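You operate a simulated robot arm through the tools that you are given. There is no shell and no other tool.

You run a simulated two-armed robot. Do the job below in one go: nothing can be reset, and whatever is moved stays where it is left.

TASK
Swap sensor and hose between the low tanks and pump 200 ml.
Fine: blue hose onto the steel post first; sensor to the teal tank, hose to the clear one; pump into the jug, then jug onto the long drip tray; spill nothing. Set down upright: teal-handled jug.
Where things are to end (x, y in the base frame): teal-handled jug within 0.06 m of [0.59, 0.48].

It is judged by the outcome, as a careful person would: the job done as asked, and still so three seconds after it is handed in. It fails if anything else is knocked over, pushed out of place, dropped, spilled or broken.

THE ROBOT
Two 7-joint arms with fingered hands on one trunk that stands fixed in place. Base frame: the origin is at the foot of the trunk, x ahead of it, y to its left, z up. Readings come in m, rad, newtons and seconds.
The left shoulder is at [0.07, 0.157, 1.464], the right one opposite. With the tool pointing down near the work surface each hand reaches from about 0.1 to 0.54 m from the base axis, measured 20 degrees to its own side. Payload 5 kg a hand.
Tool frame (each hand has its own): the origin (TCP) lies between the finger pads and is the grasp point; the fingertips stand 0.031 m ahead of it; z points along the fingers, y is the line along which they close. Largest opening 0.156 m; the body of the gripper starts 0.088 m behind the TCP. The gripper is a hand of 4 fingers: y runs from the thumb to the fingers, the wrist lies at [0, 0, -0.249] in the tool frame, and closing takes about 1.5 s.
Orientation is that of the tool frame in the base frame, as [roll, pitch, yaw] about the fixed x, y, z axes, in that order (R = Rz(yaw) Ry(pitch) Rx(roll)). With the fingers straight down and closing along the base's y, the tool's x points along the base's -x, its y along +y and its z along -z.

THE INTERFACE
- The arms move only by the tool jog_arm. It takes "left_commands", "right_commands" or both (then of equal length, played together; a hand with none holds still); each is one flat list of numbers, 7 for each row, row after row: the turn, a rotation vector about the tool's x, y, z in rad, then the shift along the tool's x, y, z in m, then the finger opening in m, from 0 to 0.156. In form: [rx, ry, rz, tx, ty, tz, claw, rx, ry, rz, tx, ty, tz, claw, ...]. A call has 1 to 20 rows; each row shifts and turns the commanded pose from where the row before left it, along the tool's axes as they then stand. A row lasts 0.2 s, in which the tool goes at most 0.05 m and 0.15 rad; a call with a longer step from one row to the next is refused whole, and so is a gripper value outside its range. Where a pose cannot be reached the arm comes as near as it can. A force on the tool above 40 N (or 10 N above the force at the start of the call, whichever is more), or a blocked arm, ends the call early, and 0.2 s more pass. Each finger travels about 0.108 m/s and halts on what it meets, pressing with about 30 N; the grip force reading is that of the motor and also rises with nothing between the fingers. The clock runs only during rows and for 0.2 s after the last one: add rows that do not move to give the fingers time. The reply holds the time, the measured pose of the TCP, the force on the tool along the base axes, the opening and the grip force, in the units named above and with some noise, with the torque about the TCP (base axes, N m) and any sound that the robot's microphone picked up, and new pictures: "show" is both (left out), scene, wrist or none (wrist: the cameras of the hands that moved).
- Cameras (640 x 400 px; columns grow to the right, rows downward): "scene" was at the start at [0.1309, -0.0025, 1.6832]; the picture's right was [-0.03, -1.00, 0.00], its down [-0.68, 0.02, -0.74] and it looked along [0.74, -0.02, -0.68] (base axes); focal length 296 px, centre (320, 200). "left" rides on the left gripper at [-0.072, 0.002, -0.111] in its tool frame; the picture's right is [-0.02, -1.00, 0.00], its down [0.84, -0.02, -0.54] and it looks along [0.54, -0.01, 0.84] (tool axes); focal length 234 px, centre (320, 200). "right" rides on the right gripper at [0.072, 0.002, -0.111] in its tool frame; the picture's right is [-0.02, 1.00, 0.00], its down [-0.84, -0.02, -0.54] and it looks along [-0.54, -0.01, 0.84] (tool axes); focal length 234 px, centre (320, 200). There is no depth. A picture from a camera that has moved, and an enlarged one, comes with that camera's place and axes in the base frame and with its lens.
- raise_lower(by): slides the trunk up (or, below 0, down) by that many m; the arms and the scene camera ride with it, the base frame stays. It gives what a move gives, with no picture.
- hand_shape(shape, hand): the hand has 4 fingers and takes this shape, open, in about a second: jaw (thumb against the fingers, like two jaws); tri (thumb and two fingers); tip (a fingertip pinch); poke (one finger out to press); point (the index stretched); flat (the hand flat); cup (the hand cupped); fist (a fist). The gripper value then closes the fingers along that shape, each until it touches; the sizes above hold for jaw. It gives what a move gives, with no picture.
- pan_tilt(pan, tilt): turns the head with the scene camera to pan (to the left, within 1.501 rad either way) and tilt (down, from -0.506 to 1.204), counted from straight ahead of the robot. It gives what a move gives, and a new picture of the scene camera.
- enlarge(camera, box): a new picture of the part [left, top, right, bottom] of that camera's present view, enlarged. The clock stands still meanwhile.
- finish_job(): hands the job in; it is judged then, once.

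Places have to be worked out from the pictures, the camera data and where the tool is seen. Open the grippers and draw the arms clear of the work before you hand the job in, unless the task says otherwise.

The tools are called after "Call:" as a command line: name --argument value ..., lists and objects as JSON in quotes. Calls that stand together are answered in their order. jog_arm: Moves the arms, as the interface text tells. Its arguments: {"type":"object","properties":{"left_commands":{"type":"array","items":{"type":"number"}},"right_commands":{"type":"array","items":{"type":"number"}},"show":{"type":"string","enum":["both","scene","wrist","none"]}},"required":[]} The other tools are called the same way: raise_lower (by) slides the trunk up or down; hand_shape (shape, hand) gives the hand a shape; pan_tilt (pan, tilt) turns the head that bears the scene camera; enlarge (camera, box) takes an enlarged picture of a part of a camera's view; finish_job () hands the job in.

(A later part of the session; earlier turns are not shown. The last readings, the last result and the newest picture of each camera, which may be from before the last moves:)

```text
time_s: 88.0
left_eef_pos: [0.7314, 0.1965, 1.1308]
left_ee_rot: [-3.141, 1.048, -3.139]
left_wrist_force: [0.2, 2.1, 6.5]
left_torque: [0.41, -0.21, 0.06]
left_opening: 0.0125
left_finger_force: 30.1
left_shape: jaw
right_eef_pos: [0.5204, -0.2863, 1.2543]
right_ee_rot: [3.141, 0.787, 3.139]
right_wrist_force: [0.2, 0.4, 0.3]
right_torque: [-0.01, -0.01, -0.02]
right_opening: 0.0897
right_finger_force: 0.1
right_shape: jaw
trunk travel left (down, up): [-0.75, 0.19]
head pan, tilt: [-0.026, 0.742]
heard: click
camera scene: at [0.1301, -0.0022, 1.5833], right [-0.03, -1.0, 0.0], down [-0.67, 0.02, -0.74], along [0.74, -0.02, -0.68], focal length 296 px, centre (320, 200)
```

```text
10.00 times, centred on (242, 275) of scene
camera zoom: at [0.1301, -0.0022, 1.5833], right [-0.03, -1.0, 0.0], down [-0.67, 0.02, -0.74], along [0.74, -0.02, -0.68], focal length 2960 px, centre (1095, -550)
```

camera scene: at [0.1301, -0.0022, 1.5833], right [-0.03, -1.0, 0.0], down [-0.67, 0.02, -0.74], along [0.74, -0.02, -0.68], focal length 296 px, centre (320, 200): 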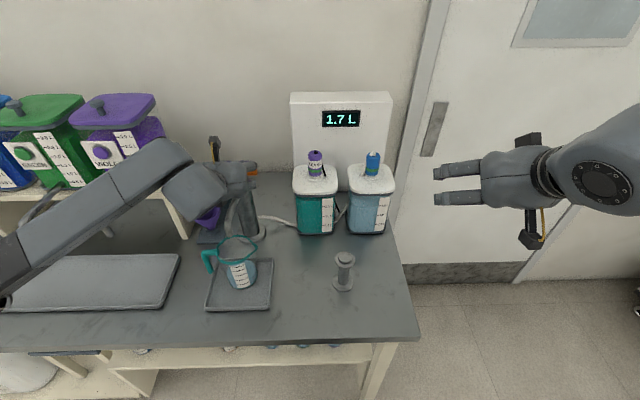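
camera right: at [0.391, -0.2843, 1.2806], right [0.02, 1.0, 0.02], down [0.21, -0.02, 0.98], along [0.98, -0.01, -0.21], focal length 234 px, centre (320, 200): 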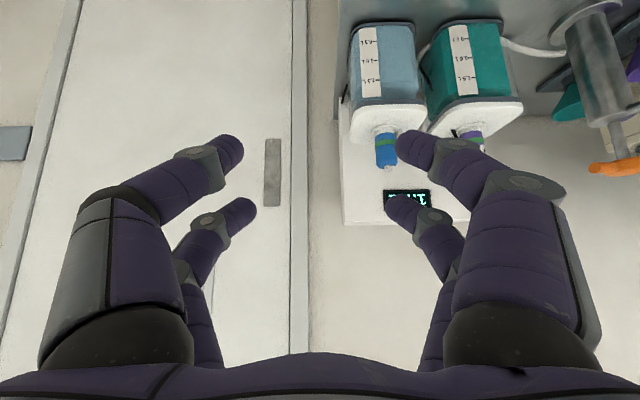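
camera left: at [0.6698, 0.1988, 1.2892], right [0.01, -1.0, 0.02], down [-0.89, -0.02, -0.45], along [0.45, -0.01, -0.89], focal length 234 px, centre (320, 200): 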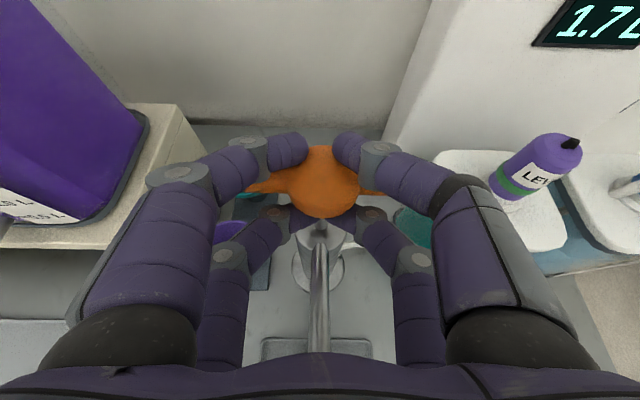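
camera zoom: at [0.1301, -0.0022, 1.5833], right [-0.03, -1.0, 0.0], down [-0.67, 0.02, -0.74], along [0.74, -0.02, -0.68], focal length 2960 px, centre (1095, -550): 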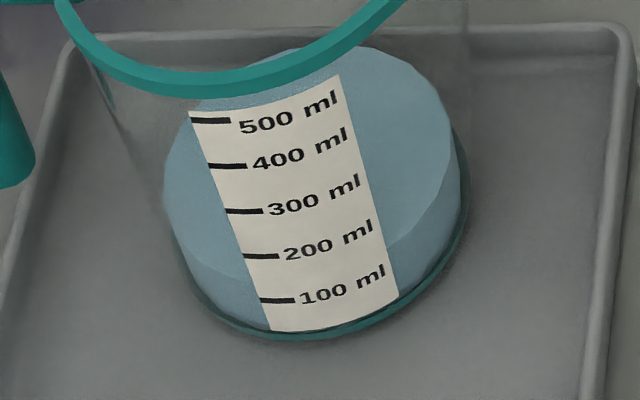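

About 150 ml now. Fourth and last stroke: up to top, then down to the click.

Call:
jog_arm --left_commands '[0, 0, 0, -0.00433, 0, -0.0025, 0.0, 0, 0, 0, -0.00433, 0, -0.0025, 0.0, 0, 0, 0, -0.00433, 0, -0.0025, 0.0, 0, 0, 0, -0.00433, 0, -0.0025, 0.0, 0, 0, 0, -0.00433, 0, -0.0025, 0.0, 0, 0, 0, -0.00433, 0, -0.0025, 0.0, 0, 0, 0, -0.00433, 0, -0.0025, 0.0, 0, 0, 0, -0.00433, 0, -0.0025, 0.0, 0, 0, 0, -0.00433, 0, -0.0025, 0.0, 0, 0, 0, 0, 0, 0, 0.0]' --show "none"

Call:
jog_arm --left_commands '[0, 0, 0, 0.00433, 0, 0.0025, 0.0, 0, 0, 0, 0.00433, 0, 0.0025, 0.0, 0, 0, 0, 0.00433, 0, 0.0025, 0.0, 0, 0, 0, 0.00433, 0, 0.0025, 0.0, 0, 0, 0, 0.00433, 0, 0.0025, 0.0, 0, 0, 0, 0.00433, 0, 0.0025, 0.0, 0, 0, 0, 0.00433, 0, 0.0025, 0.0, 0, 0, 0, 0.00433, 0, 0.0025, 0.0, 0, 0, 0, 0.00433, 0, 0.0025, 0.0, 0, 0, 0, 0, 0, 0, 0.0]' --show "scene"

Call:
enlarge --camera "scene" --box '[225, 255, 260, 295]'

Call:
enlarge --camera "scene" --box '[190, 140, 290, 310]'

```text
time_s: 90.2
left_eef_pos: [0.7313, 0.1962, 1.1724]
left_ee_rot: [-3.14, 1.044, -3.139]
left_wrist_force: [-2.9, 2.6, -5.7]
left_torque: [0.38, -0.13, 0.1]
left_opening: 0.0128
left_finger_force: 30.1
left_shape: jaw
right_eef_pos: [0.5211, -0.285, 1.2534]
right_ee_rot: [-3.14, 0.787, 3.141]
right_wrist_force: [0.1, -0.3, -0.5]
right_torque: [-0.01, -0.03, -0.04]
right_opening: 0.0896
right_finger_force: 0.0
right_shape: jaw
trunk travel left (down, up): [-0.75, 0.19]
head pan, tilt: [-0.026, 0.742]
```

```text
time_s: 92.4
left_eef_pos: [0.7312, 0.1961, 1.1305]
left_ee_rot: [-3.138, 1.051, -3.139]
left_wrist_force: [-1.7, 2.5, 5.0]
left_torque: [0.42, -0.06, 0.06]
left_opening: 0.0125
left_finger_force: 29.6
left_shape: jaw
right_eef_pos: [0.5193, -0.2861, 1.2545]
right_ee_rot: [3.141, 0.788, 3.14]
right_wrist_force: [-0.5, 0.4, -0.5]
right_torque: [0.01, -0.01, -0.01]
right_opening: 0.0896
right_finger_force: 0.0
right_shape: jaw
trunk travel left (down, up): [-0.75, 0.19]
head pan, tilt: [-0.026, 0.742]
heard: click
camera scene: at [0.1296, -0.0022, 1.5833], right [-0.03, -1.0, 0.0], down [-0.67, 0.02, -0.74], along [0.74, -0.02, -0.67], focal length 296 px, centre (320, 200)
```

scene: 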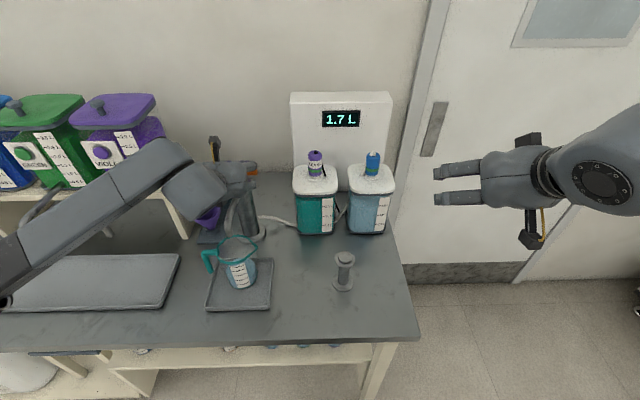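

```text
10.00 times, centred on (242, 275) of scene
camera zoom: at [0.1296, -0.0022, 1.5833], right [-0.03, -1.0, 0.0], down [-0.67, 0.02, -0.74], along [0.74, -0.02, -0.67], focal length 2960 px, centre (1095, -550)
```

zoom: 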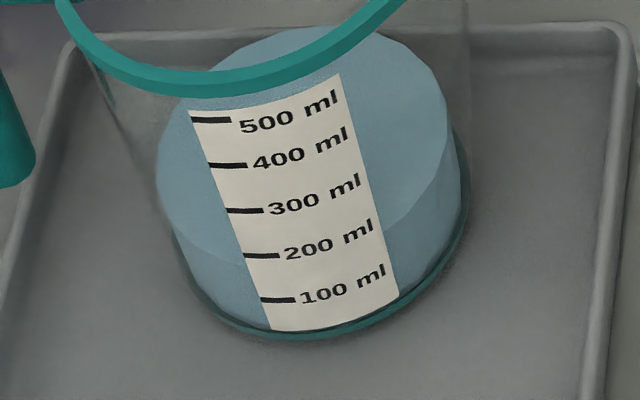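

```text
2.35 times, centred on (240, 225) of scene
camera zoom: at [0.1296, -0.0022, 1.5833], right [-0.03, -1.0, 0.0], down [-0.67, 0.02, -0.74], along [0.74, -0.02, -0.67], focal length 696 px, centre (508, 141)
```

zoom: 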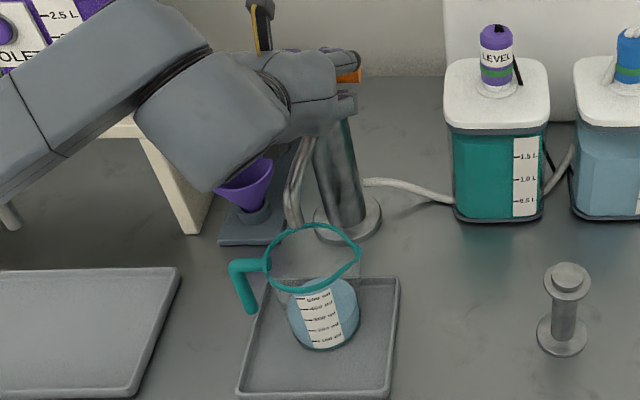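

Surface edge is at the 200 ml mark after 4 clicks, and nothing spilled. I open the fingers and back the hand off the handle.

Call:
jog_arm --left_commands '[0, 0, 0, 0, 0, 0, 0.05, 0, 0, 0, 0, 0, 0, 0.1, 0, 0, 0, 0, 0, 0, 0.156, 0, 0, 0, 0, 0, 0, 0.156, 0, 0, 0, 0, 0, 0, 0.156, 0, 0, 0, 0, 0, -0.02, 0.156, 0, 0, 0, 0, 0, -0.03, 0.156, 0, 0, 0, 0, 0, -0.04, 0.156, 0, 0, 0, 0, 0, 0, 0.156]' --show "both"

```text
time_s: 94.4
left_eef_pos: [0.653, 0.1959, 1.1745]
left_ee_rot: [-3.138, 1.048, -3.141]
left_wrist_force: [0.5, 0.1, -0.5]
left_torque: [0.01, 0.0, -0.01]
left_opening: 0.1561
left_finger_force: 0.2
left_shape: jaw
right_eef_pos: [0.5222, -0.2849, 1.2531]
right_ee_rot: [3.142, 0.785, 3.139]
right_wrist_force: [-0.8, -0.5, -0.5]
right_torque: [-0.02, 0.01, 0.0]
right_opening: 0.0895
right_finger_force: 0.1
right_shape: jaw
trunk travel left (down, up): [-0.75, 0.19]
head pan, tilt: [-0.026, 0.742]
camera scene: at [0.1318, -0.0022, 1.5831], right [-0.03, -1.0, 0.0], down [-0.68, 0.02, -0.74], along [0.74, -0.02, -0.68], focal length 296 px, centre (320, 200)
camera left: at [0.593, 0.1981, 1.2914], right [0.01, -1.0, 0.02], down [-0.89, -0.02, -0.45], along [0.45, -0.01, -0.89], focal length 234 px, centre (320, 200)
```

scene: 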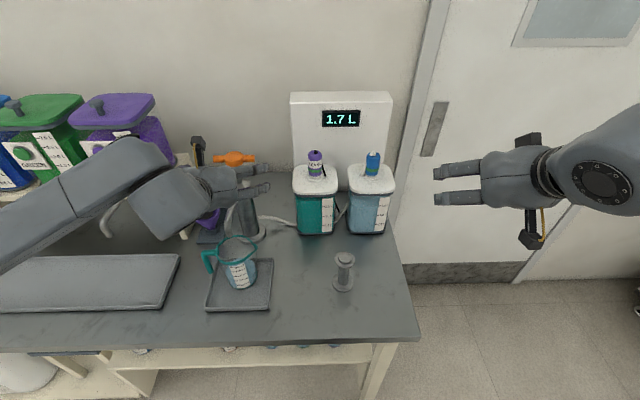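
left: 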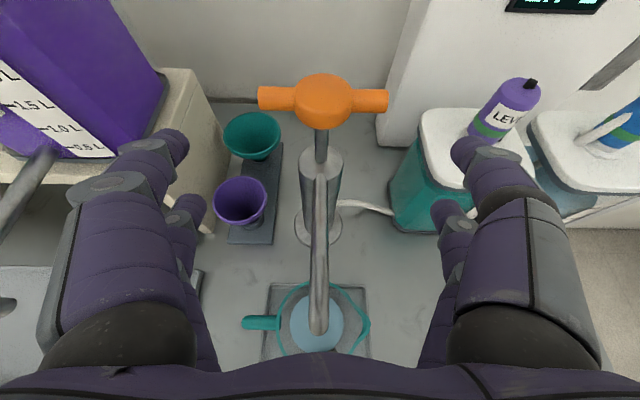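

The handle sprang back up by itself; jug still at 200 ml. I back the left hand toward the front and yaw it 45° left for gripping the jug body clear of its handle; the right hand moves further right.

Call:
jog_arm --left_commands '[0, 0, 0, 0.0109, -0.0177, -0.0289, 0.156, 0, 0, 0, 0.0109, -0.0177, -0.0289, 0.156, 0, 0, 0, 0.0109, -0.0177, -0.0289, 0.156, 0, 0, 0, 0.0109, -0.0177, -0.0289, 0.156, 0, 0, 0, 0.0109, -0.0177, -0.0289, 0.156, 0, 0, 0, 0.0109, -0.0177, -0.0289, 0.156, -0.1126, 0, -0.065, 0, 0, 0, 0.13, -0.1126, 0, -0.065, 0, 0, 0, 0.13, -0.1126, 0, -0.065, 0, 0, 0, 0.13, -0.1126, 0, -0.065, 0, 0, 0, 0.13, -0.1126, 0, -0.065, 0, 0, 0, 0.13, -0.1126, 0, -0.065, 0, 0, 0, 0.13, 0, -0.0875, 0, 0, 0, 0, 0.13, 0, -0.0875, 0, 0, 0, 0, 0.13, 0, 0, 0, 0, 0, 0, 0.13]' --right_commands '[0, 0, 0, 0, -0.02, 0, 0.09, 0, 0, 0, 0, -0.02, 0, 0.09, 0, 0, 0, 0, -0.02, 0, 0.09, 0, 0, 0, 0, -0.02, 0, 0.09, 0, 0, 0, 0, -0.02, 0, 0.09, 0, 0, 0, 0, 0, 0, 0.09, 0, 0, 0, 0, 0, 0, 0.09, 0, 0, 0, 0, 0, 0, 0.09, 0, 0, 0, 0, 0, 0, 0.09, 0, 0, 0, 0, 0, 0, 0.09, 0, 0, 0, 0, 0, 0, 0.09, 0, 0, 0, 0, 0, 0, 0.09, 0, 0, 0, 0, 0, 0, 0.09, 0, 0, 0, 0, 0, 0, 0.09, 0, 0, 0, 0, 0, 0, 0.09]' --show "both"

```text
time_s: 97.6
left_eef_pos: [0.5631, 0.1449, 1.1886]
left_ee_rot: [-3.14, 1.222, -2.36]
left_wrist_force: [-0.6, 0.2, 0.4]
left_torque: [0.04, 0.02, 0.02]
left_opening: 0.1303
left_finger_force: 0.1
left_shape: jaw
left hand out of reach, approached as far as the arm can: row 4, 5, 6
right_eef_pos: [0.5213, -0.3858, 1.2539]
right_ee_rot: [-3.141, 0.784, 3.141]
right_wrist_force: [0.1, 0.2, 0.6]
right_torque: [-0.02, 0.02, -0.02]
right_opening: 0.0894
right_finger_force: 0.0
right_shape: jaw
trunk travel left (down, up): [-0.75, 0.19]
head pan, tilt: [-0.026, 0.742]
camera scene: at [0.1315, -0.0016, 1.5831], right [-0.03, -1.0, 0.0], down [-0.68, 0.02, -0.74], along [0.74, -0.02, -0.68], focal length 296 px, centre (320, 200)
camera right: at [0.3919, -0.3837, 1.2802], right [0.02, 1.0, 0.02], down [0.21, -0.02, 0.98], along [0.98, -0.01, -0.21], focal length 234 px, centre (320, 200)
camera left: at [0.5035, 0.0905, 1.2947], right [0.71, -0.7, 0.02], down [-0.55, -0.58, -0.6], along [0.44, 0.41, -0.8], focal length 234 px, centre (320, 200)
```

scene: 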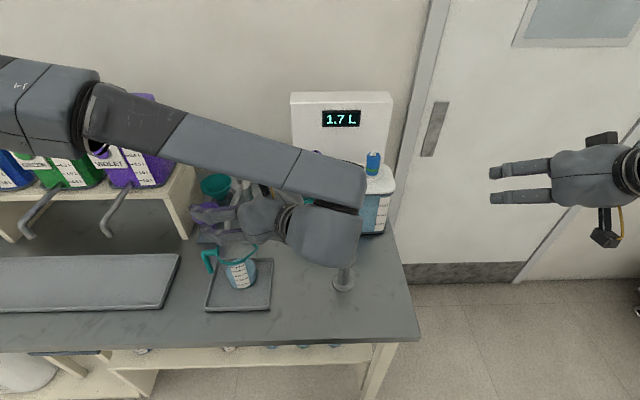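
right: 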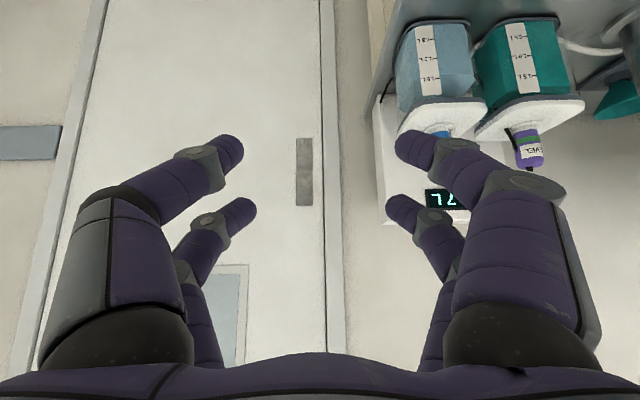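
left: 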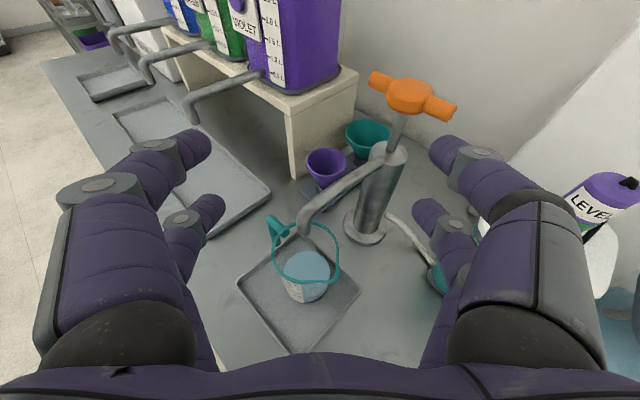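

The yawed pose is reachable and gives a good view. I zoom to check the spout tip against the jug rim and the handle.

Call:
enlarge --camera "left" --box '[220, 130, 420, 340]'

Call:
enlarge --camera "left" --box '[60, 40, 300, 240]'

Call:
enlarge --camera "scene" --box '[180, 130, 400, 310]'

```text
1.90 times, centred on (320, 235) of left
camera zoom: at [0.5035, 0.0905, 1.2947], right [0.71, -0.7, 0.02], down [-0.55, -0.58, -0.6], along [0.44, 0.41, -0.8], focal length 446 px, centre (320, 133)
```

zoom: 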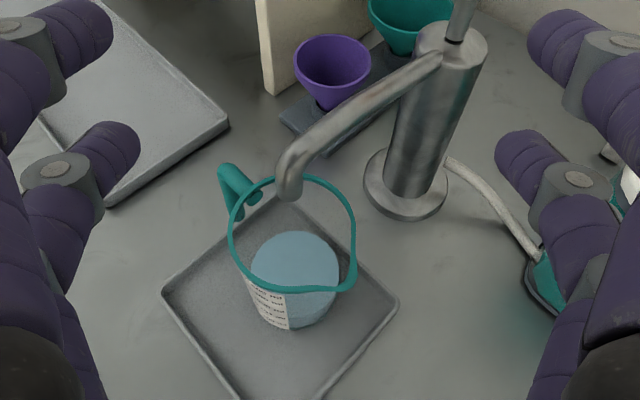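

```text
2.00 times, centred on (180, 140) of left
camera zoom: at [0.5035, 0.0905, 1.2947], right [0.71, -0.7, 0.02], down [-0.55, -0.58, -0.6], along [0.44, 0.41, -0.8], focal length 468 px, centre (600, 320)
```

zoom: 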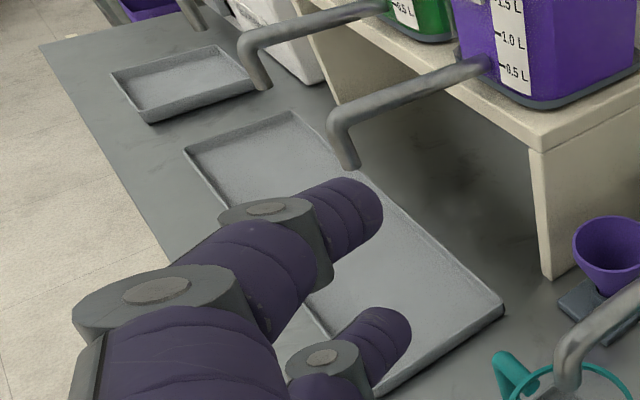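

```text
2.22 times, centred on (290, 220) of scene
camera zoom: at [0.1315, -0.0016, 1.5831], right [-0.03, -1.0, 0.0], down [-0.68, 0.02, -0.74], along [0.74, -0.02, -0.68], focal length 658 px, centre (387, 156)
```

zoom: 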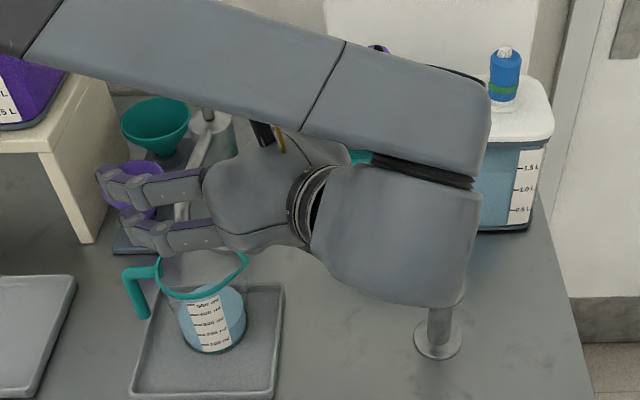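

Spout tip ≈ z 1.053, rim ≈ 1.00, so I have about 5 cm headroom. I lower the left hand in front of the jug to the pre-grasp (0.507,0.114,0.99).

Call:
jog_arm --left_commands '[0, 0, 0, 0, 0, -0.03, 0.13, 0, 0, 0, 0.0345, 0.003, 0.003, 0.13, 0, 0, 0, 0.0345, 0.003, 0.003, 0.13, 0, 0, 0, 0.0345, 0.003, 0.006, 0.13, 0, 0, 0, 0.0345, 0.003, 0.008, 0.13, 0, 0, 0, 0.0345, 0.003, 0.01, 0.13, 0, 0, 0, 0.0345, 0.003, 0.01, 0.13, 0, 0, 0, 0, 0, 0, 0.13]' --show "both"

```text
time_s: 99.4
left_eef_pos: [0.5056, 0.1133, 0.9926]
left_ee_rot: [-3.141, 1.223, -2.359]
left_wrist_force: [0.5, 1.4, -0.4]
left_torque: [-0.03, -0.02, -0.01]
left_opening: 0.13
left_finger_force: 0.0
left_shape: jaw
right_eef_pos: [0.5204, -0.3857, 1.2533]
right_ee_rot: [3.141, 0.787, -3.142]
right_wrist_force: [0.0, 0.2, 0.3]
right_torque: [-0.02, -0.03, -0.03]
right_opening: 0.0896
right_finger_force: 0.1
right_shape: jaw
trunk travel left (down, up): [-0.75, 0.19]
head pan, tilt: [-0.026, 0.742]
camera scene: at [0.1307, -0.002, 1.5832], right [-0.03, -1.0, 0.0], down [-0.68, 0.02, -0.74], along [0.74, -0.02, -0.68], focal length 296 px, centre (320, 200)
camera left: at [0.4465, 0.0591, 1.0968], right [0.71, -0.7, 0.02], down [-0.55, -0.58, -0.6], along [0.44, 0.41, -0.8], focal length 234 px, centre (320, 200)
```

scene: 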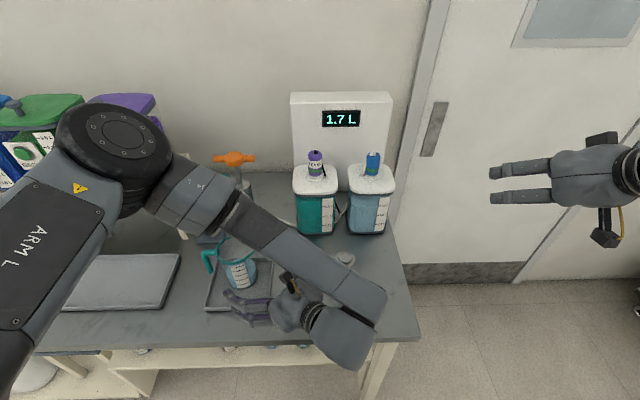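
left: 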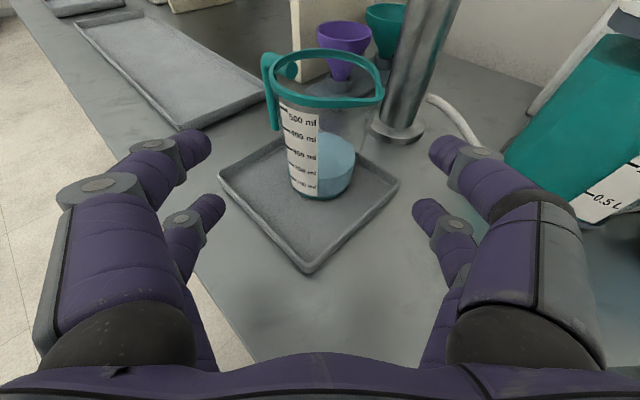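

Clear view of the jug. I verify the level against the scale and the alignment.

Call:
enlarge --camera "left" --box '[250, 30, 400, 210]'

```text
2.22 times, centred on (325, 120) of left
camera zoom: at [0.4465, 0.0591, 1.0968], right [0.71, -0.7, 0.02], down [-0.55, -0.58, -0.6], along [0.44, 0.41, -0.8], focal length 520 px, centre (309, 378)
```

zoom: 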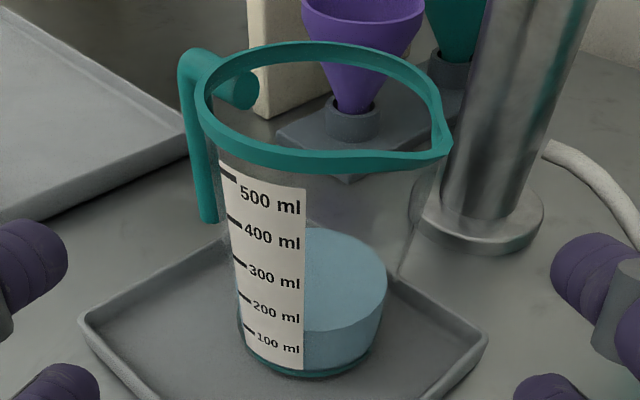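

I zoom further on the level at the label to be sure of the reading.

Call:
enlarge --camera "left" --box '[280, 125, 370, 205]'

Call:
enlarge --camera "scene" --box '[222, 252, 262, 295]'

```text
5.00 times, centred on (325, 165) of left
camera zoom: at [0.4465, 0.0591, 1.0968], right [0.71, -0.7, 0.02], down [-0.55, -0.58, -0.6], along [0.44, 0.41, -0.8], focal length 1171 px, centre (295, 375)
```

zoom: 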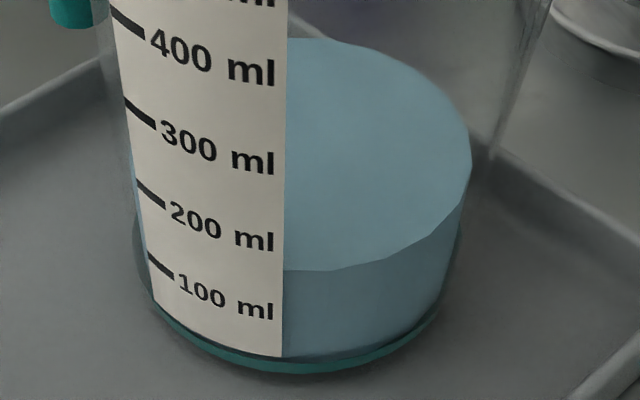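

```text
9.30 times, centred on (242, 274) of scene
camera zoom: at [0.1307, -0.002, 1.5832], right [-0.03, -1.0, 0.0], down [-0.68, 0.02, -0.74], along [0.74, -0.02, -0.68], focal length 2753 px, centre (1046, -484)
```

zoom: 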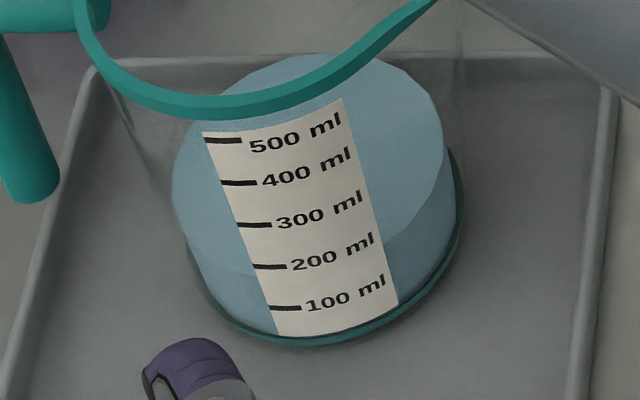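

Careful triangulation of tick marks and surface gives roughly 155–165 ml, i.e. about 40 ml per stroke, so one more full stroke is needed. I retrace the left hand up and un-yaw it to return to the pump handle.

Call:
jog_arm --left_commands '[0, 0, 0, -0.0345, -0.003, -0.01, 0.156, 0, 0, 0, -0.0345, -0.003, -0.01, 0.156, 0, 0, 0, -0.0345, -0.003, -0.008, 0.156, 0, 0, 0, -0.0345, -0.003, -0.006, 0.156, 0, 0, 0, -0.0345, -0.003, -0.003, 0.156, 0, 0, 0, -0.0345, -0.003, -0.003, 0.156, 0, 0, 0, 0, 0, 0.03, 0.156, 0, 0, 0, -0.02, 0, 0.01, 0.156, 0, 0.0875, 0, 0, 0, 0, 0.156, 0, 0.0875, 0, 0, 0, 0, 0.156, 0.1126, 0, 0.065, 0, 0, 0, 0.156, 0.1126, 0, 0.065, 0, 0, 0, 0.156, 0.1126, 0, 0.065, 0, 0, 0, 0.156, 0.1126, 0, 0.065, 0, 0, 0, 0.156, 0.1126, 0, 0.065, 0, 0, 0, 0.156, 0.1126, 0, 0.065, 0, 0, 0, 0.156, 0, 0, 0, 0, 0, 0, 0.156]' --show "both"

```text
time_s: 103.0
left_eef_pos: [0.5733, 0.1564, 1.2065]
left_ee_rot: [3.139, 1.047, 3.138]
left_wrist_force: [0.1, -1.6, 0.5]
left_torque: [-0.02, -0.03, 0.02]
left_opening: 0.1559
left_finger_force: 0.0
left_shape: jaw
right_eef_pos: [0.5222, -0.3866, 1.253]
right_ee_rot: [3.141, 0.788, 3.141]
right_wrist_force: [0.2, 0.5, 0.5]
right_torque: [0.02, 0.03, -0.01]
right_opening: 0.0893
right_finger_force: 0.0
right_shape: jaw
trunk travel left (down, up): [-0.75, 0.19]
head pan, tilt: [-0.026, 0.742]
camera scene: at [0.1313, -0.0035, 1.5832], right [-0.03, -1.0, 0.0], down [-0.68, 0.02, -0.74], along [0.74, -0.02, -0.68], focal length 296 px, centre (320, 200)
camera left: at [0.5124, 0.1567, 1.3228], right [0.01, -1.0, 0.02], down [-0.89, -0.02, -0.45], along [0.45, -0.01, -0.89], focal length 234 px, centre (320, 200)
```

scene: 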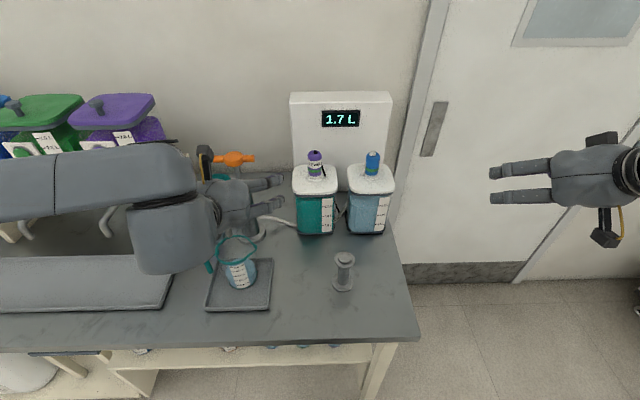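
left: 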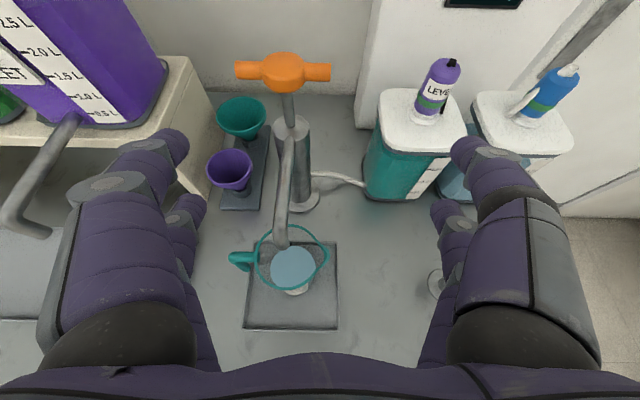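

Back in the pump orientation. I move to the handle's pre-grasp and then onto it as before.

Call:
jog_arm --left_commands '[0, 0, 0, -0.0121, 0.0098, 0.0259, 0.156, 0, 0, 0, -0.0121, 0.0098, 0.0259, 0.156, 0, 0, 0, -0.0121, 0.0098, 0.0259, 0.156, 0, 0, 0, -0.0121, 0.0098, 0.0259, 0.156, 0, 0, 0, 0, 0, 0, 0.156]' --show "wrist"

```text
time_s: 104.2
left_eef_pos: [0.6864, 0.1957, 1.1974]
left_ee_rot: [3.141, 1.047, 3.141]
left_wrist_force: [-0.8, -0.5, 0.1]
left_torque: [-0.02, -0.01, 0.0]
left_opening: 0.1559
left_finger_force: 0.0
left_shape: jaw
right_eef_pos: [0.5216, -0.3866, 1.2532]
right_ee_rot: [3.14, 0.788, 3.139]
right_wrist_force: [-0.1, 0.1, 0.7]
right_torque: [0.02, -0.01, 0.01]
right_opening: 0.0895
right_finger_force: 0.0
right_shape: jaw
trunk travel left (down, up): [-0.75, 0.19]
head pan, tilt: [-0.026, 0.742]
camera left: at [0.6252, 0.1968, 1.3136], right [0.01, -1.0, 0.02], down [-0.89, -0.02, -0.45], along [0.45, -0.01, -0.89], focal length 234 px, centre (320, 200)
```

left: 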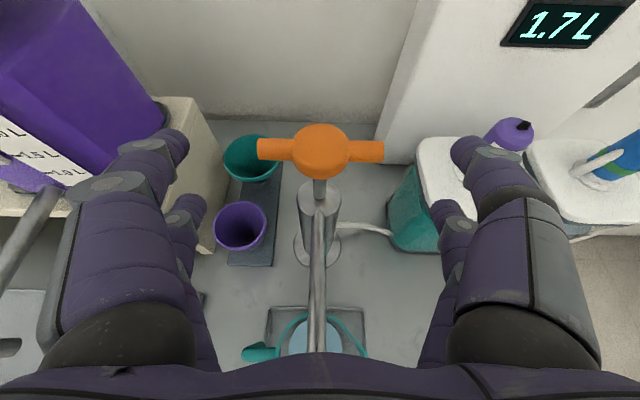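

Identical view to last time; approach 5 cm and close on the handle.

Call:
jog_arm --left_commands '[0, 0, 0, 0.0005, 0, 0.025, 0.156, 0, 0, 0, 0.0005, 0, 0.025, 0.156, 0, 0, 0, 0, 0, 0, 0.12, 0, 0, 0, 0, 0, 0, 0.09, 0, 0, 0, 0, 0, 0, 0.07, 0, 0, 0, 0, 0, 0, 0.055, 0, 0, 0, 0, 0, 0, 0.04, 0, 0, 0, 0, 0, 0, 0.03, 0, 0, 0, 0, 0, 0, 0.0, 0, 0, 0, 0, 0, 0, 0.0]' --show "wrist"

```text
time_s: 106.4
left_eef_pos: [0.7304, 0.1959, 1.17]
left_ee_rot: [-3.141, 1.048, -3.14]
left_wrist_force: [-5.6, 1.5, 0.7]
left_torque: [0.24, 0.59, -0.01]
left_opening: 0.0103
left_finger_force: 30.3
left_shape: jaw
right_eef_pos: [0.5204, -0.3857, 1.2539]
right_ee_rot: [3.141, 0.788, -3.14]
right_wrist_force: [-0.7, 0.0, -0.1]
right_torque: [-0.04, -0.03, -0.01]
right_opening: 0.0895
right_finger_force: 0.1
right_shape: jaw
trunk travel left (down, up): [-0.75, 0.19]
head pan, tilt: [-0.026, 0.742]
camera left: at [0.6677, 0.1975, 1.2872], right [0.01, -1.0, 0.02], down [-0.89, -0.02, -0.45], along [0.45, -0.01, -0.89], focal length 234 px, centre (320, 200)
```

left: 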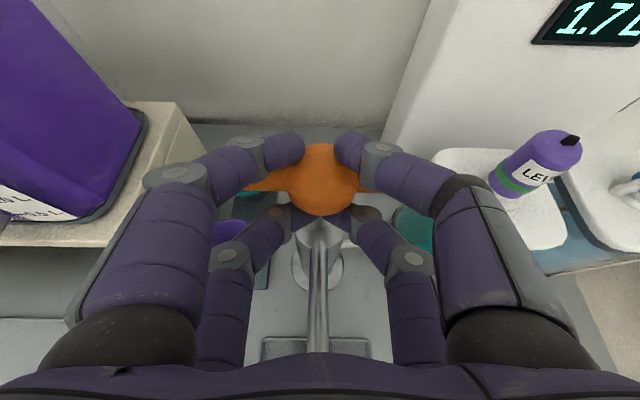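

Gripped at the top of the stroke. Fifth down-stroke to the click.

Call:
jog_arm --left_commands '[0, 0, 0, 0.00433, 0, 0.0025, 0.0, 0, 0, 0, 0.00433, 0, 0.0025, 0.0, 0, 0, 0, 0.00433, 0, 0.0025, 0.0, 0, 0, 0, 0.00433, 0, 0.0025, 0.0, 0, 0, 0, 0.00433, 0, 0.0025, 0.0, 0, 0, 0, 0.00433, 0, 0.0025, 0.0, 0, 0, 0, 0.00433, 0, 0.0025, 0.0, 0, 0, 0, 0.00433, 0, 0.0025, 0.0, 0, 0, 0, 0, 0, 0, 0.0]' --show "scene"

Call:
enlarge --camera "scene" --box '[222, 252, 262, 295]'

```text
time_s: 108.4
left_eef_pos: [0.7305, 0.1949, 1.131]
left_ee_rot: [3.141, 1.05, -3.141]
left_wrist_force: [-5.3, 2.9, 5.1]
left_torque: [0.27, 0.49, 0.02]
left_opening: 0.0099
left_finger_force: 30.0
left_shape: jaw
right_eef_pos: [0.5201, -0.3864, 1.2545]
right_ee_rot: [3.141, 0.787, 3.141]
right_wrist_force: [-0.4, 0.7, 0.3]
right_torque: [0.0, -0.04, 0.01]
right_opening: 0.0892
right_finger_force: 0.2
right_shape: jaw
trunk travel left (down, up): [-0.75, 0.19]
head pan, tilt: [-0.026, 0.742]
heard: click
camera scene: at [0.1289, -0.002, 1.5834], right [-0.03, -1.0, 0.0], down [-0.67, 0.02, -0.74], along [0.74, -0.02, -0.67], focal length 296 px, centre (320, 200)
```

scene: 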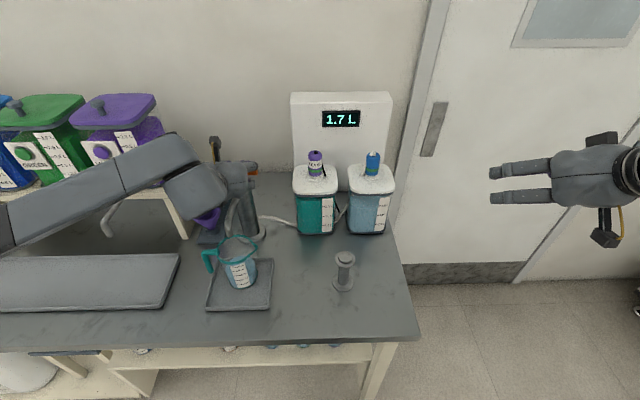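

```text
9.30 times, centred on (242, 274) of scene
camera zoom: at [0.1289, -0.002, 1.5834], right [-0.03, -1.0, 0.0], down [-0.67, 0.02, -0.74], along [0.74, -0.02, -0.67], focal length 2753 px, centre (1046, -484)
```

zoom: 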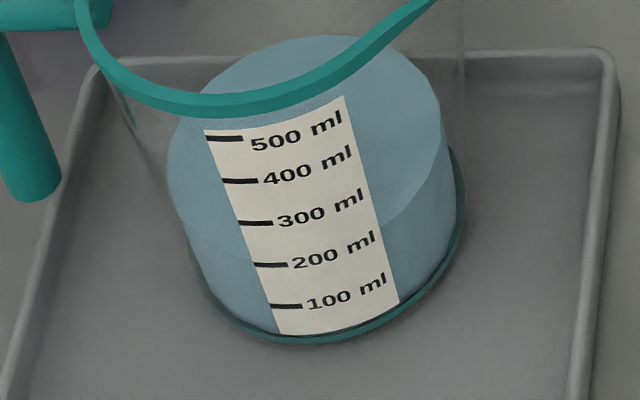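

The surface now stands just above the 200 tick line as expected for 200 ml on the inner wall (parallax), five clicks at ~40 ml each. I release the handle and back off.

Call:
jog_arm --left_commands '[0, 0, 0, 0, 0, 0, 0.05, 0, 0, 0, 0, 0, 0, 0.1, 0, 0, 0, 0, 0, 0, 0.156, 0, 0, 0, 0, 0, 0, 0.156, 0, 0, 0, 0, 0, 0, 0.156, 0, 0, 0, 0, 0, -0.02, 0.156, 0, 0, 0, 0, 0, -0.03, 0.156, 0, 0, 0, 0, 0, -0.04, 0.156, 0, 0, 0, 0, 0, 0, 0.156]' --show "scene"

Call:
enlarge --camera "scene" --box '[222, 252, 262, 295]'

Call:
enlarge --camera "left" --box '[220, 50, 420, 370]'

```text
time_s: 110.4
left_eef_pos: [0.6535, 0.1963, 1.1737]
left_ee_rot: [-3.141, 1.045, -3.141]
left_wrist_force: [0.4, 0.0, 0.0]
left_torque: [0.01, 0.03, 0.01]
left_opening: 0.1557
left_finger_force: 0.1
left_shape: jaw
right_eef_pos: [0.5222, -0.3852, 1.2525]
right_ee_rot: [3.141, 0.784, 3.139]
right_wrist_force: [1.1, -0.3, -0.9]
right_torque: [0.01, 0.02, 0.02]
right_opening: 0.0896
right_finger_force: 0.1
right_shape: jaw
trunk travel left (down, up): [-0.75, 0.19]
head pan, tilt: [-0.026, 0.742]
camera scene: at [0.1318, -0.0022, 1.5831], right [-0.03, -1.0, 0.0], down [-0.68, 0.02, -0.74], along [0.74, -0.02, -0.68], focal length 296 px, centre (320, 200)
```

scene: 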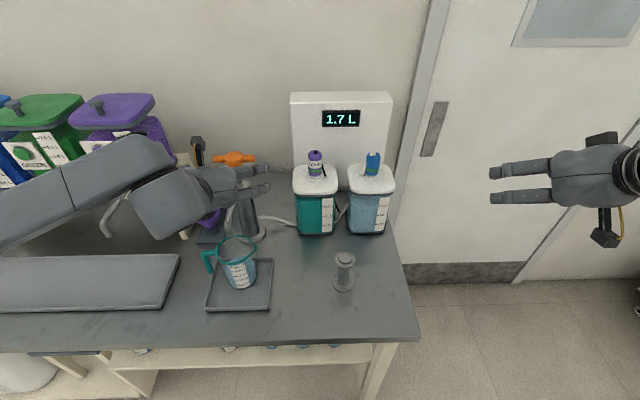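

```text
9.30 times, centred on (242, 274) of scene
camera zoom: at [0.1318, -0.0022, 1.5831], right [-0.03, -1.0, 0.0], down [-0.68, 0.02, -0.74], along [0.74, -0.02, -0.68], focal length 2753 px, centre (1046, -484)
```

zoom: 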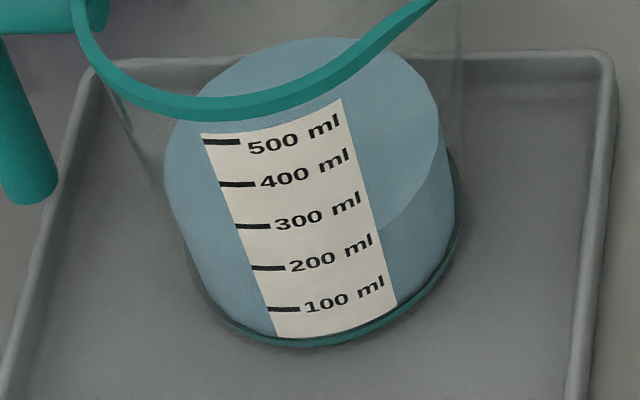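

```text
1.25 times, centred on (320, 210) of left
camera zoom: at [0.5921, 0.1981, 1.2916], right [0.01, -1.0, 0.02], down [-0.89, -0.02, -0.45], along [0.45, -0.01, -0.89], focal length 293 px, centre (320, 188)
```

zoom: 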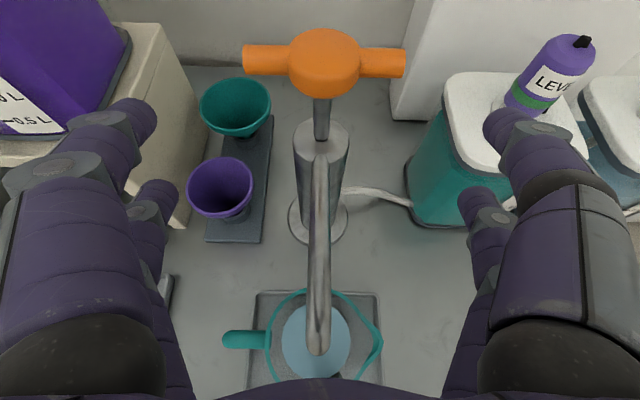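

Handle returned to the top; jug holds the 200 ml. I retrace to the yawed pre-grasp in front of the jug.

Call:
jog_arm --left_commands '[0, 0, 0, 0.0038, -0.0133, -0.0286, 0.156, 0, 0, 0, 0.0038, -0.0133, -0.0286, 0.156, 0, 0, 0, 0.0038, -0.0133, -0.0286, 0.156, -0.1126, 0, -0.065, 0, 0, 0, 0.13, -0.1126, 0, -0.065, 0, 0, 0, 0.13, -0.1126, 0, -0.065, 0, 0, 0, 0.13, -0.1126, 0, -0.065, 0, 0, 0, 0.13, -0.1126, 0, -0.065, 0, 0, 0, 0.13, -0.1126, 0, -0.065, 0, 0, 0, 0.13, 0, -0.0875, 0, 0, 0, 0, 0.13, 0, -0.0875, 0, 0, 0, 0, 0.13, 0, 0, 0, 0, 0, -0.03, 0.13, 0, 0, 0, 0.0379, 0.0028, 0.002, 0.13, 0, 0, 0, 0.0379, 0.0028, 0.003, 0.13, 0, 0, 0, 0.0379, 0.0028, 0.004, 0.13, 0, 0, 0, 0.0379, 0.0028, 0.006, 0.13, 0, 0, 0, 0.0379, 0.0028, 0.008, 0.13, 0, 0, 0, 0.0379, 0.0028, 0.008, 0.13, 0, 0, 0, 0, 0, 0, 0.13]' --show "both"

Call:
enlarge --camera "left" --box '[270, 110, 370, 205]'

```text
time_s: 114.4
left_eef_pos: [0.5059, 0.1136, 0.9936]
left_ee_rot: [-3.139, 1.224, -2.358]
left_wrist_force: [1.0, -0.8, -0.8]
left_torque: [-0.04, 0.01, -0.03]
left_opening: 0.13
left_finger_force: 0.0
left_shape: jaw
right_eef_pos: [0.5214, -0.3851, 1.2547]
right_ee_rot: [-3.141, 0.786, -3.14]
right_wrist_force: [0.8, 0.4, -0.7]
right_torque: [-0.01, 0.05, 0.02]
right_opening: 0.0897
right_finger_force: 0.0
right_shape: jaw
trunk travel left (down, up): [-0.75, 0.19]
head pan, tilt: [-0.026, 0.742]
camera scene: at [0.1305, -0.002, 1.5832], right [-0.03, -1.0, 0.0], down [-0.68, 0.02, -0.74], along [0.74, -0.02, -0.68], focal length 296 px, centre (320, 200)
camera left: at [0.4464, 0.0586, 1.0991], right [0.71, -0.7, 0.02], down [-0.55, -0.58, -0.6], along [0.44, 0.41, -0.8], focal length 234 px, centre (320, 200)
```

scene: 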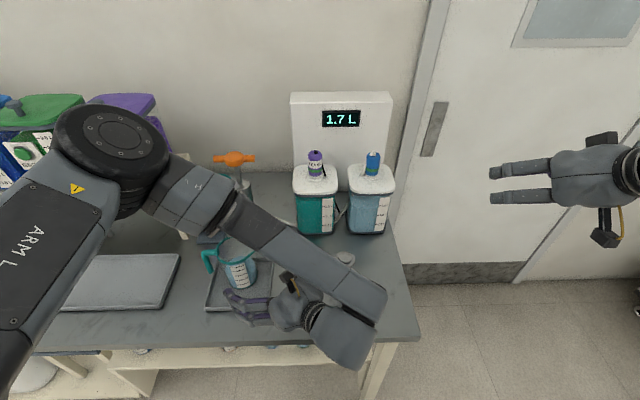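
left: 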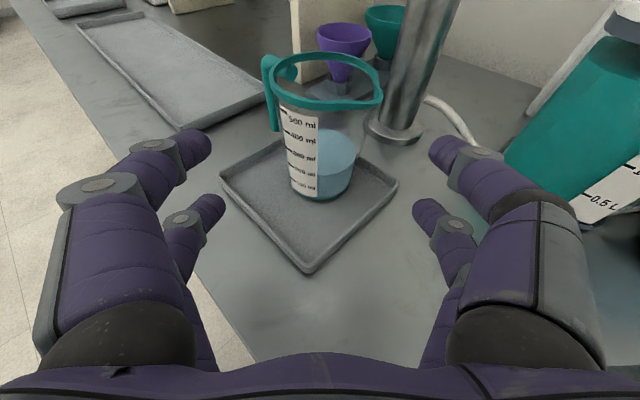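

```text
4.21 times, centred on (320, 158) of left
camera zoom: at [0.4464, 0.0586, 1.0991], right [0.71, -0.7, 0.02], down [-0.55, -0.58, -0.6], along [0.44, 0.41, -0.8], focal length 986 px, centre (320, 379)
```

zoom: 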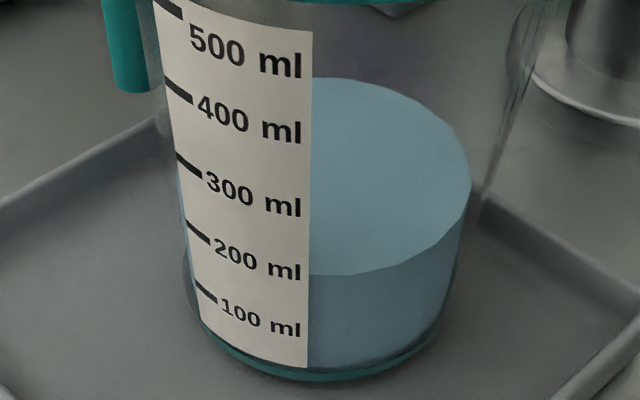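

The level now lines up with the 200 ml mark at the label edge. I advance onto the jug body with open fingers (first 8 cm), keeping clear of the handle.

Call:
jog_arm --left_commands '[0, 0, 0, 0.0016, -0.0003, 0.024, 0.13, 0, 0, 0, 0.0016, -0.0003, 0.024, 0.13, 0, 0, 0, 0.0016, -0.0003, 0.024, 0.13, 0, 0, 0, 0, 0, 0, 0.13]' --show "both"

Call:
enlarge --camera "scene" --box '[180, 210, 320, 340]'

```text
time_s: 115.4
left_eef_pos: [0.5535, 0.1607, 0.9655]
left_ee_rot: [-3.14, 1.222, -2.36]
left_wrist_force: [0.7, 0.7, -1.1]
left_torque: [0.01, 0.03, 0.01]
left_opening: 0.13
left_finger_force: 0.0
left_shape: jaw
right_eef_pos: [0.5219, -0.3853, 1.2542]
right_ee_rot: [-3.141, 0.786, 3.141]
right_wrist_force: [0.4, 0.2, -0.1]
right_torque: [0.0, 0.01, 0.05]
right_opening: 0.0896
right_finger_force: 0.1
right_shape: jaw
trunk travel left (down, up): [-0.75, 0.19]
head pan, tilt: [-0.026, 0.742]
camera scene: at [0.1307, -0.0027, 1.5832], right [-0.03, -1.0, 0.0], down [-0.68, 0.02, -0.74], along [0.74, -0.02, -0.68], focal length 296 px, centre (320, 200)
camera left: at [0.4949, 0.1043, 1.07], right [0.71, -0.7, 0.02], down [-0.55, -0.58, -0.6], along [0.44, 0.41, -0.8], focal length 234 px, centre (320, 200)
```

scene: 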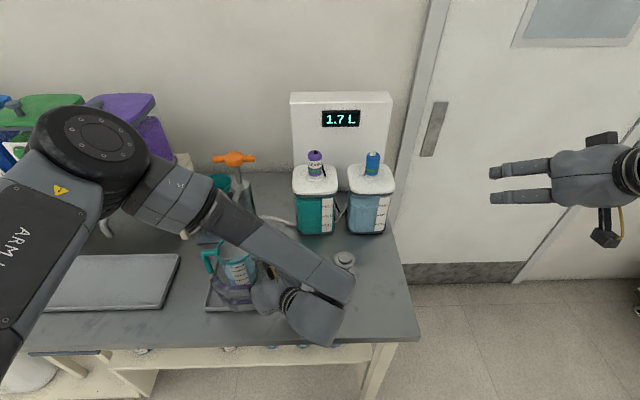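
left: 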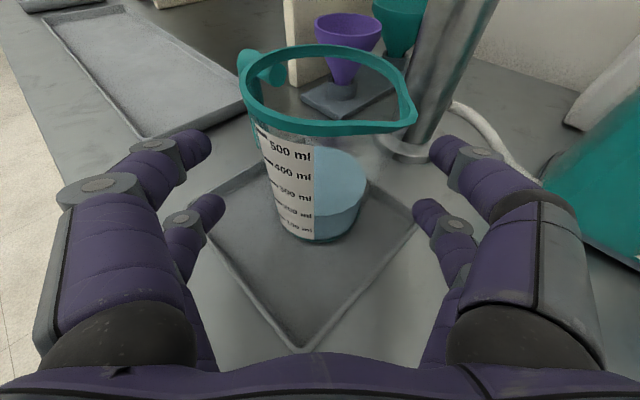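

```text
3.08 times, centred on (250, 275) of scene
camera zoom: at [0.1307, -0.0027, 1.5832], right [-0.03, -1.0, 0.0], down [-0.68, 0.02, -0.74], along [0.74, -0.02, -0.68], focal length 911 px, centre (535, -31)
```

zoom: 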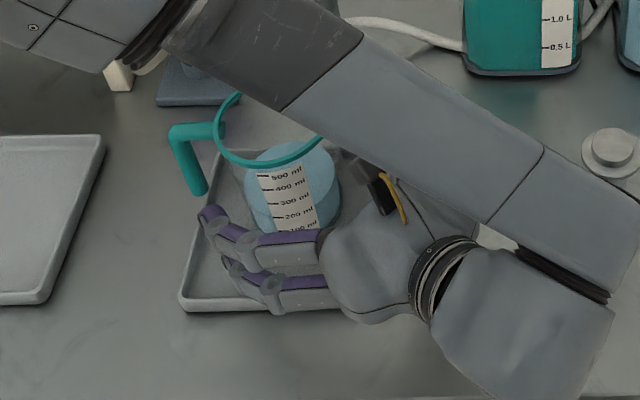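

Fingers straddle the jug without touching the handle. I advance the last 4.5 cm and check before closing.

Call:
jog_arm --left_commands '[0, 0, 0, 0.0012, -0.0003, 0.0225, 0.13, 0, 0, 0, 0.0012, -0.0003, 0.0225, 0.13, 0, 0, 0, 0, 0, 0, 0.13]' --show "wrist"

Call:
enlarge --camera "scene" --box '[180, 210, 320, 340]'

```text
time_s: 116.2
left_eef_pos: [0.5835, 0.1881, 0.9479]
left_ee_rot: [-3.141, 1.223, -2.362]
left_wrist_force: [0.0, -0.7, -0.5]
left_torque: [-0.03, -0.01, 0.0]
left_opening: 0.1302
left_finger_force: 0.0
left_shape: jaw
right_eef_pos: [0.521, -0.3859, 1.2536]
right_ee_rot: [3.141, 0.788, 3.14]
right_wrist_force: [-0.3, -0.5, 0.2]
right_torque: [-0.02, 0.02, 0.01]
right_opening: 0.0896
right_finger_force: 0.1
right_shape: jaw
trunk travel left (down, up): [-0.75, 0.19]
head pan, tilt: [-0.026, 0.742]
camera left: at [0.5246, 0.1328, 1.0524], right [0.71, -0.7, 0.02], down [-0.55, -0.58, -0.6], along [0.44, 0.41, -0.8], focal length 234 px, centre (320, 200)
```

left: 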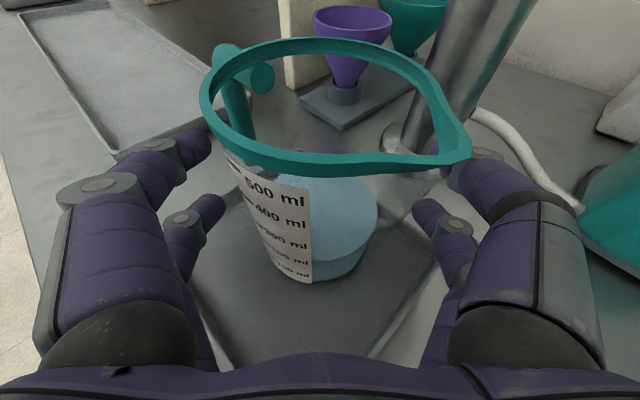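

```text
3.08 times, centred on (250, 275) of scene
camera zoom: at [0.1304, -0.003, 1.5832], right [-0.03, -1.0, 0.0], down [-0.68, 0.02, -0.74], along [0.74, -0.02, -0.68], focal length 911 px, centre (535, -31)
```

zoom: 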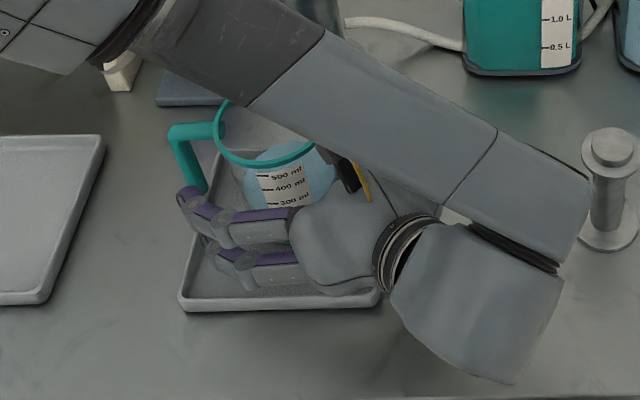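

Aligned: jug centred between the fingers, handle stem beyond the fingertips. I close on the body.

Call:
jog_arm --left_commands '[0, 0, 0, 0, 0, 0, 0.11, 0, 0, 0, 0, 0, 0, 0.095, 0, 0, 0, 0, 0, 0, 0.08, 0, 0, 0, 0, 0, 0, 0.06, 0, 0, 0, 0, 0, 0, 0.04, 0, 0, 0, 0, 0, 0, 0.04]' --show "wrist"

Call:
enlarge --camera "scene" --box '[180, 210, 320, 340]'

```text
time_s: 117.6
left_eef_pos: [0.5841, 0.1883, 0.9475]
left_ee_rot: [3.141, 1.221, -2.362]
left_wrist_force: [0.2, 0.6, 2.6]
left_torque: [-0.09, 0.15, -0.04]
left_opening: 0.0682
left_finger_force: 29.8
left_shape: jaw
right_eef_pos: [0.5226, -0.3855, 1.2527]
right_ee_rot: [-3.141, 0.787, 3.138]
right_wrist_force: [-0.2, -0.5, -1.2]
right_torque: [-0.03, 0.0, -0.01]
right_opening: 0.0894
right_finger_force: 0.2
right_shape: jaw
trunk travel left (down, up): [-0.75, 0.19]
head pan, tilt: [-0.026, 0.742]
camera left: at [0.5247, 0.1331, 1.0526], right [0.71, -0.7, 0.02], down [-0.55, -0.58, -0.6], along [0.44, 0.41, -0.8], focal length 234 px, centre (320, 200)
```

left: 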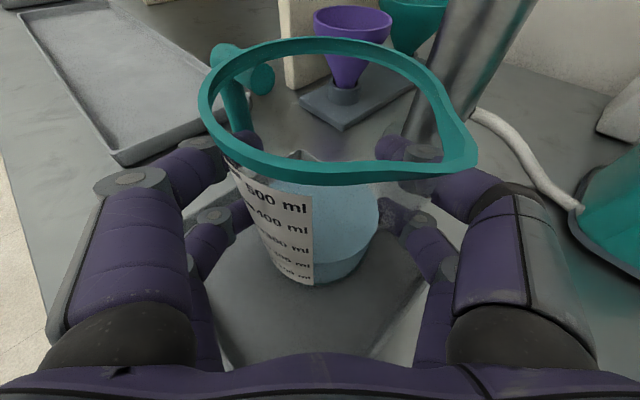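

```text
3.08 times, centred on (250, 275) of scene
camera zoom: at [0.1308, -0.0023, 1.5832], right [-0.03, -1.0, 0.0], down [-0.68, 0.02, -0.74], along [0.74, -0.02, -0.68], focal length 911 px, centre (535, -31)
```

zoom: 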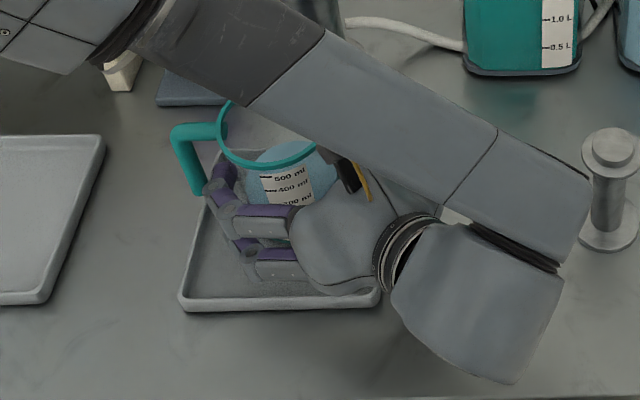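

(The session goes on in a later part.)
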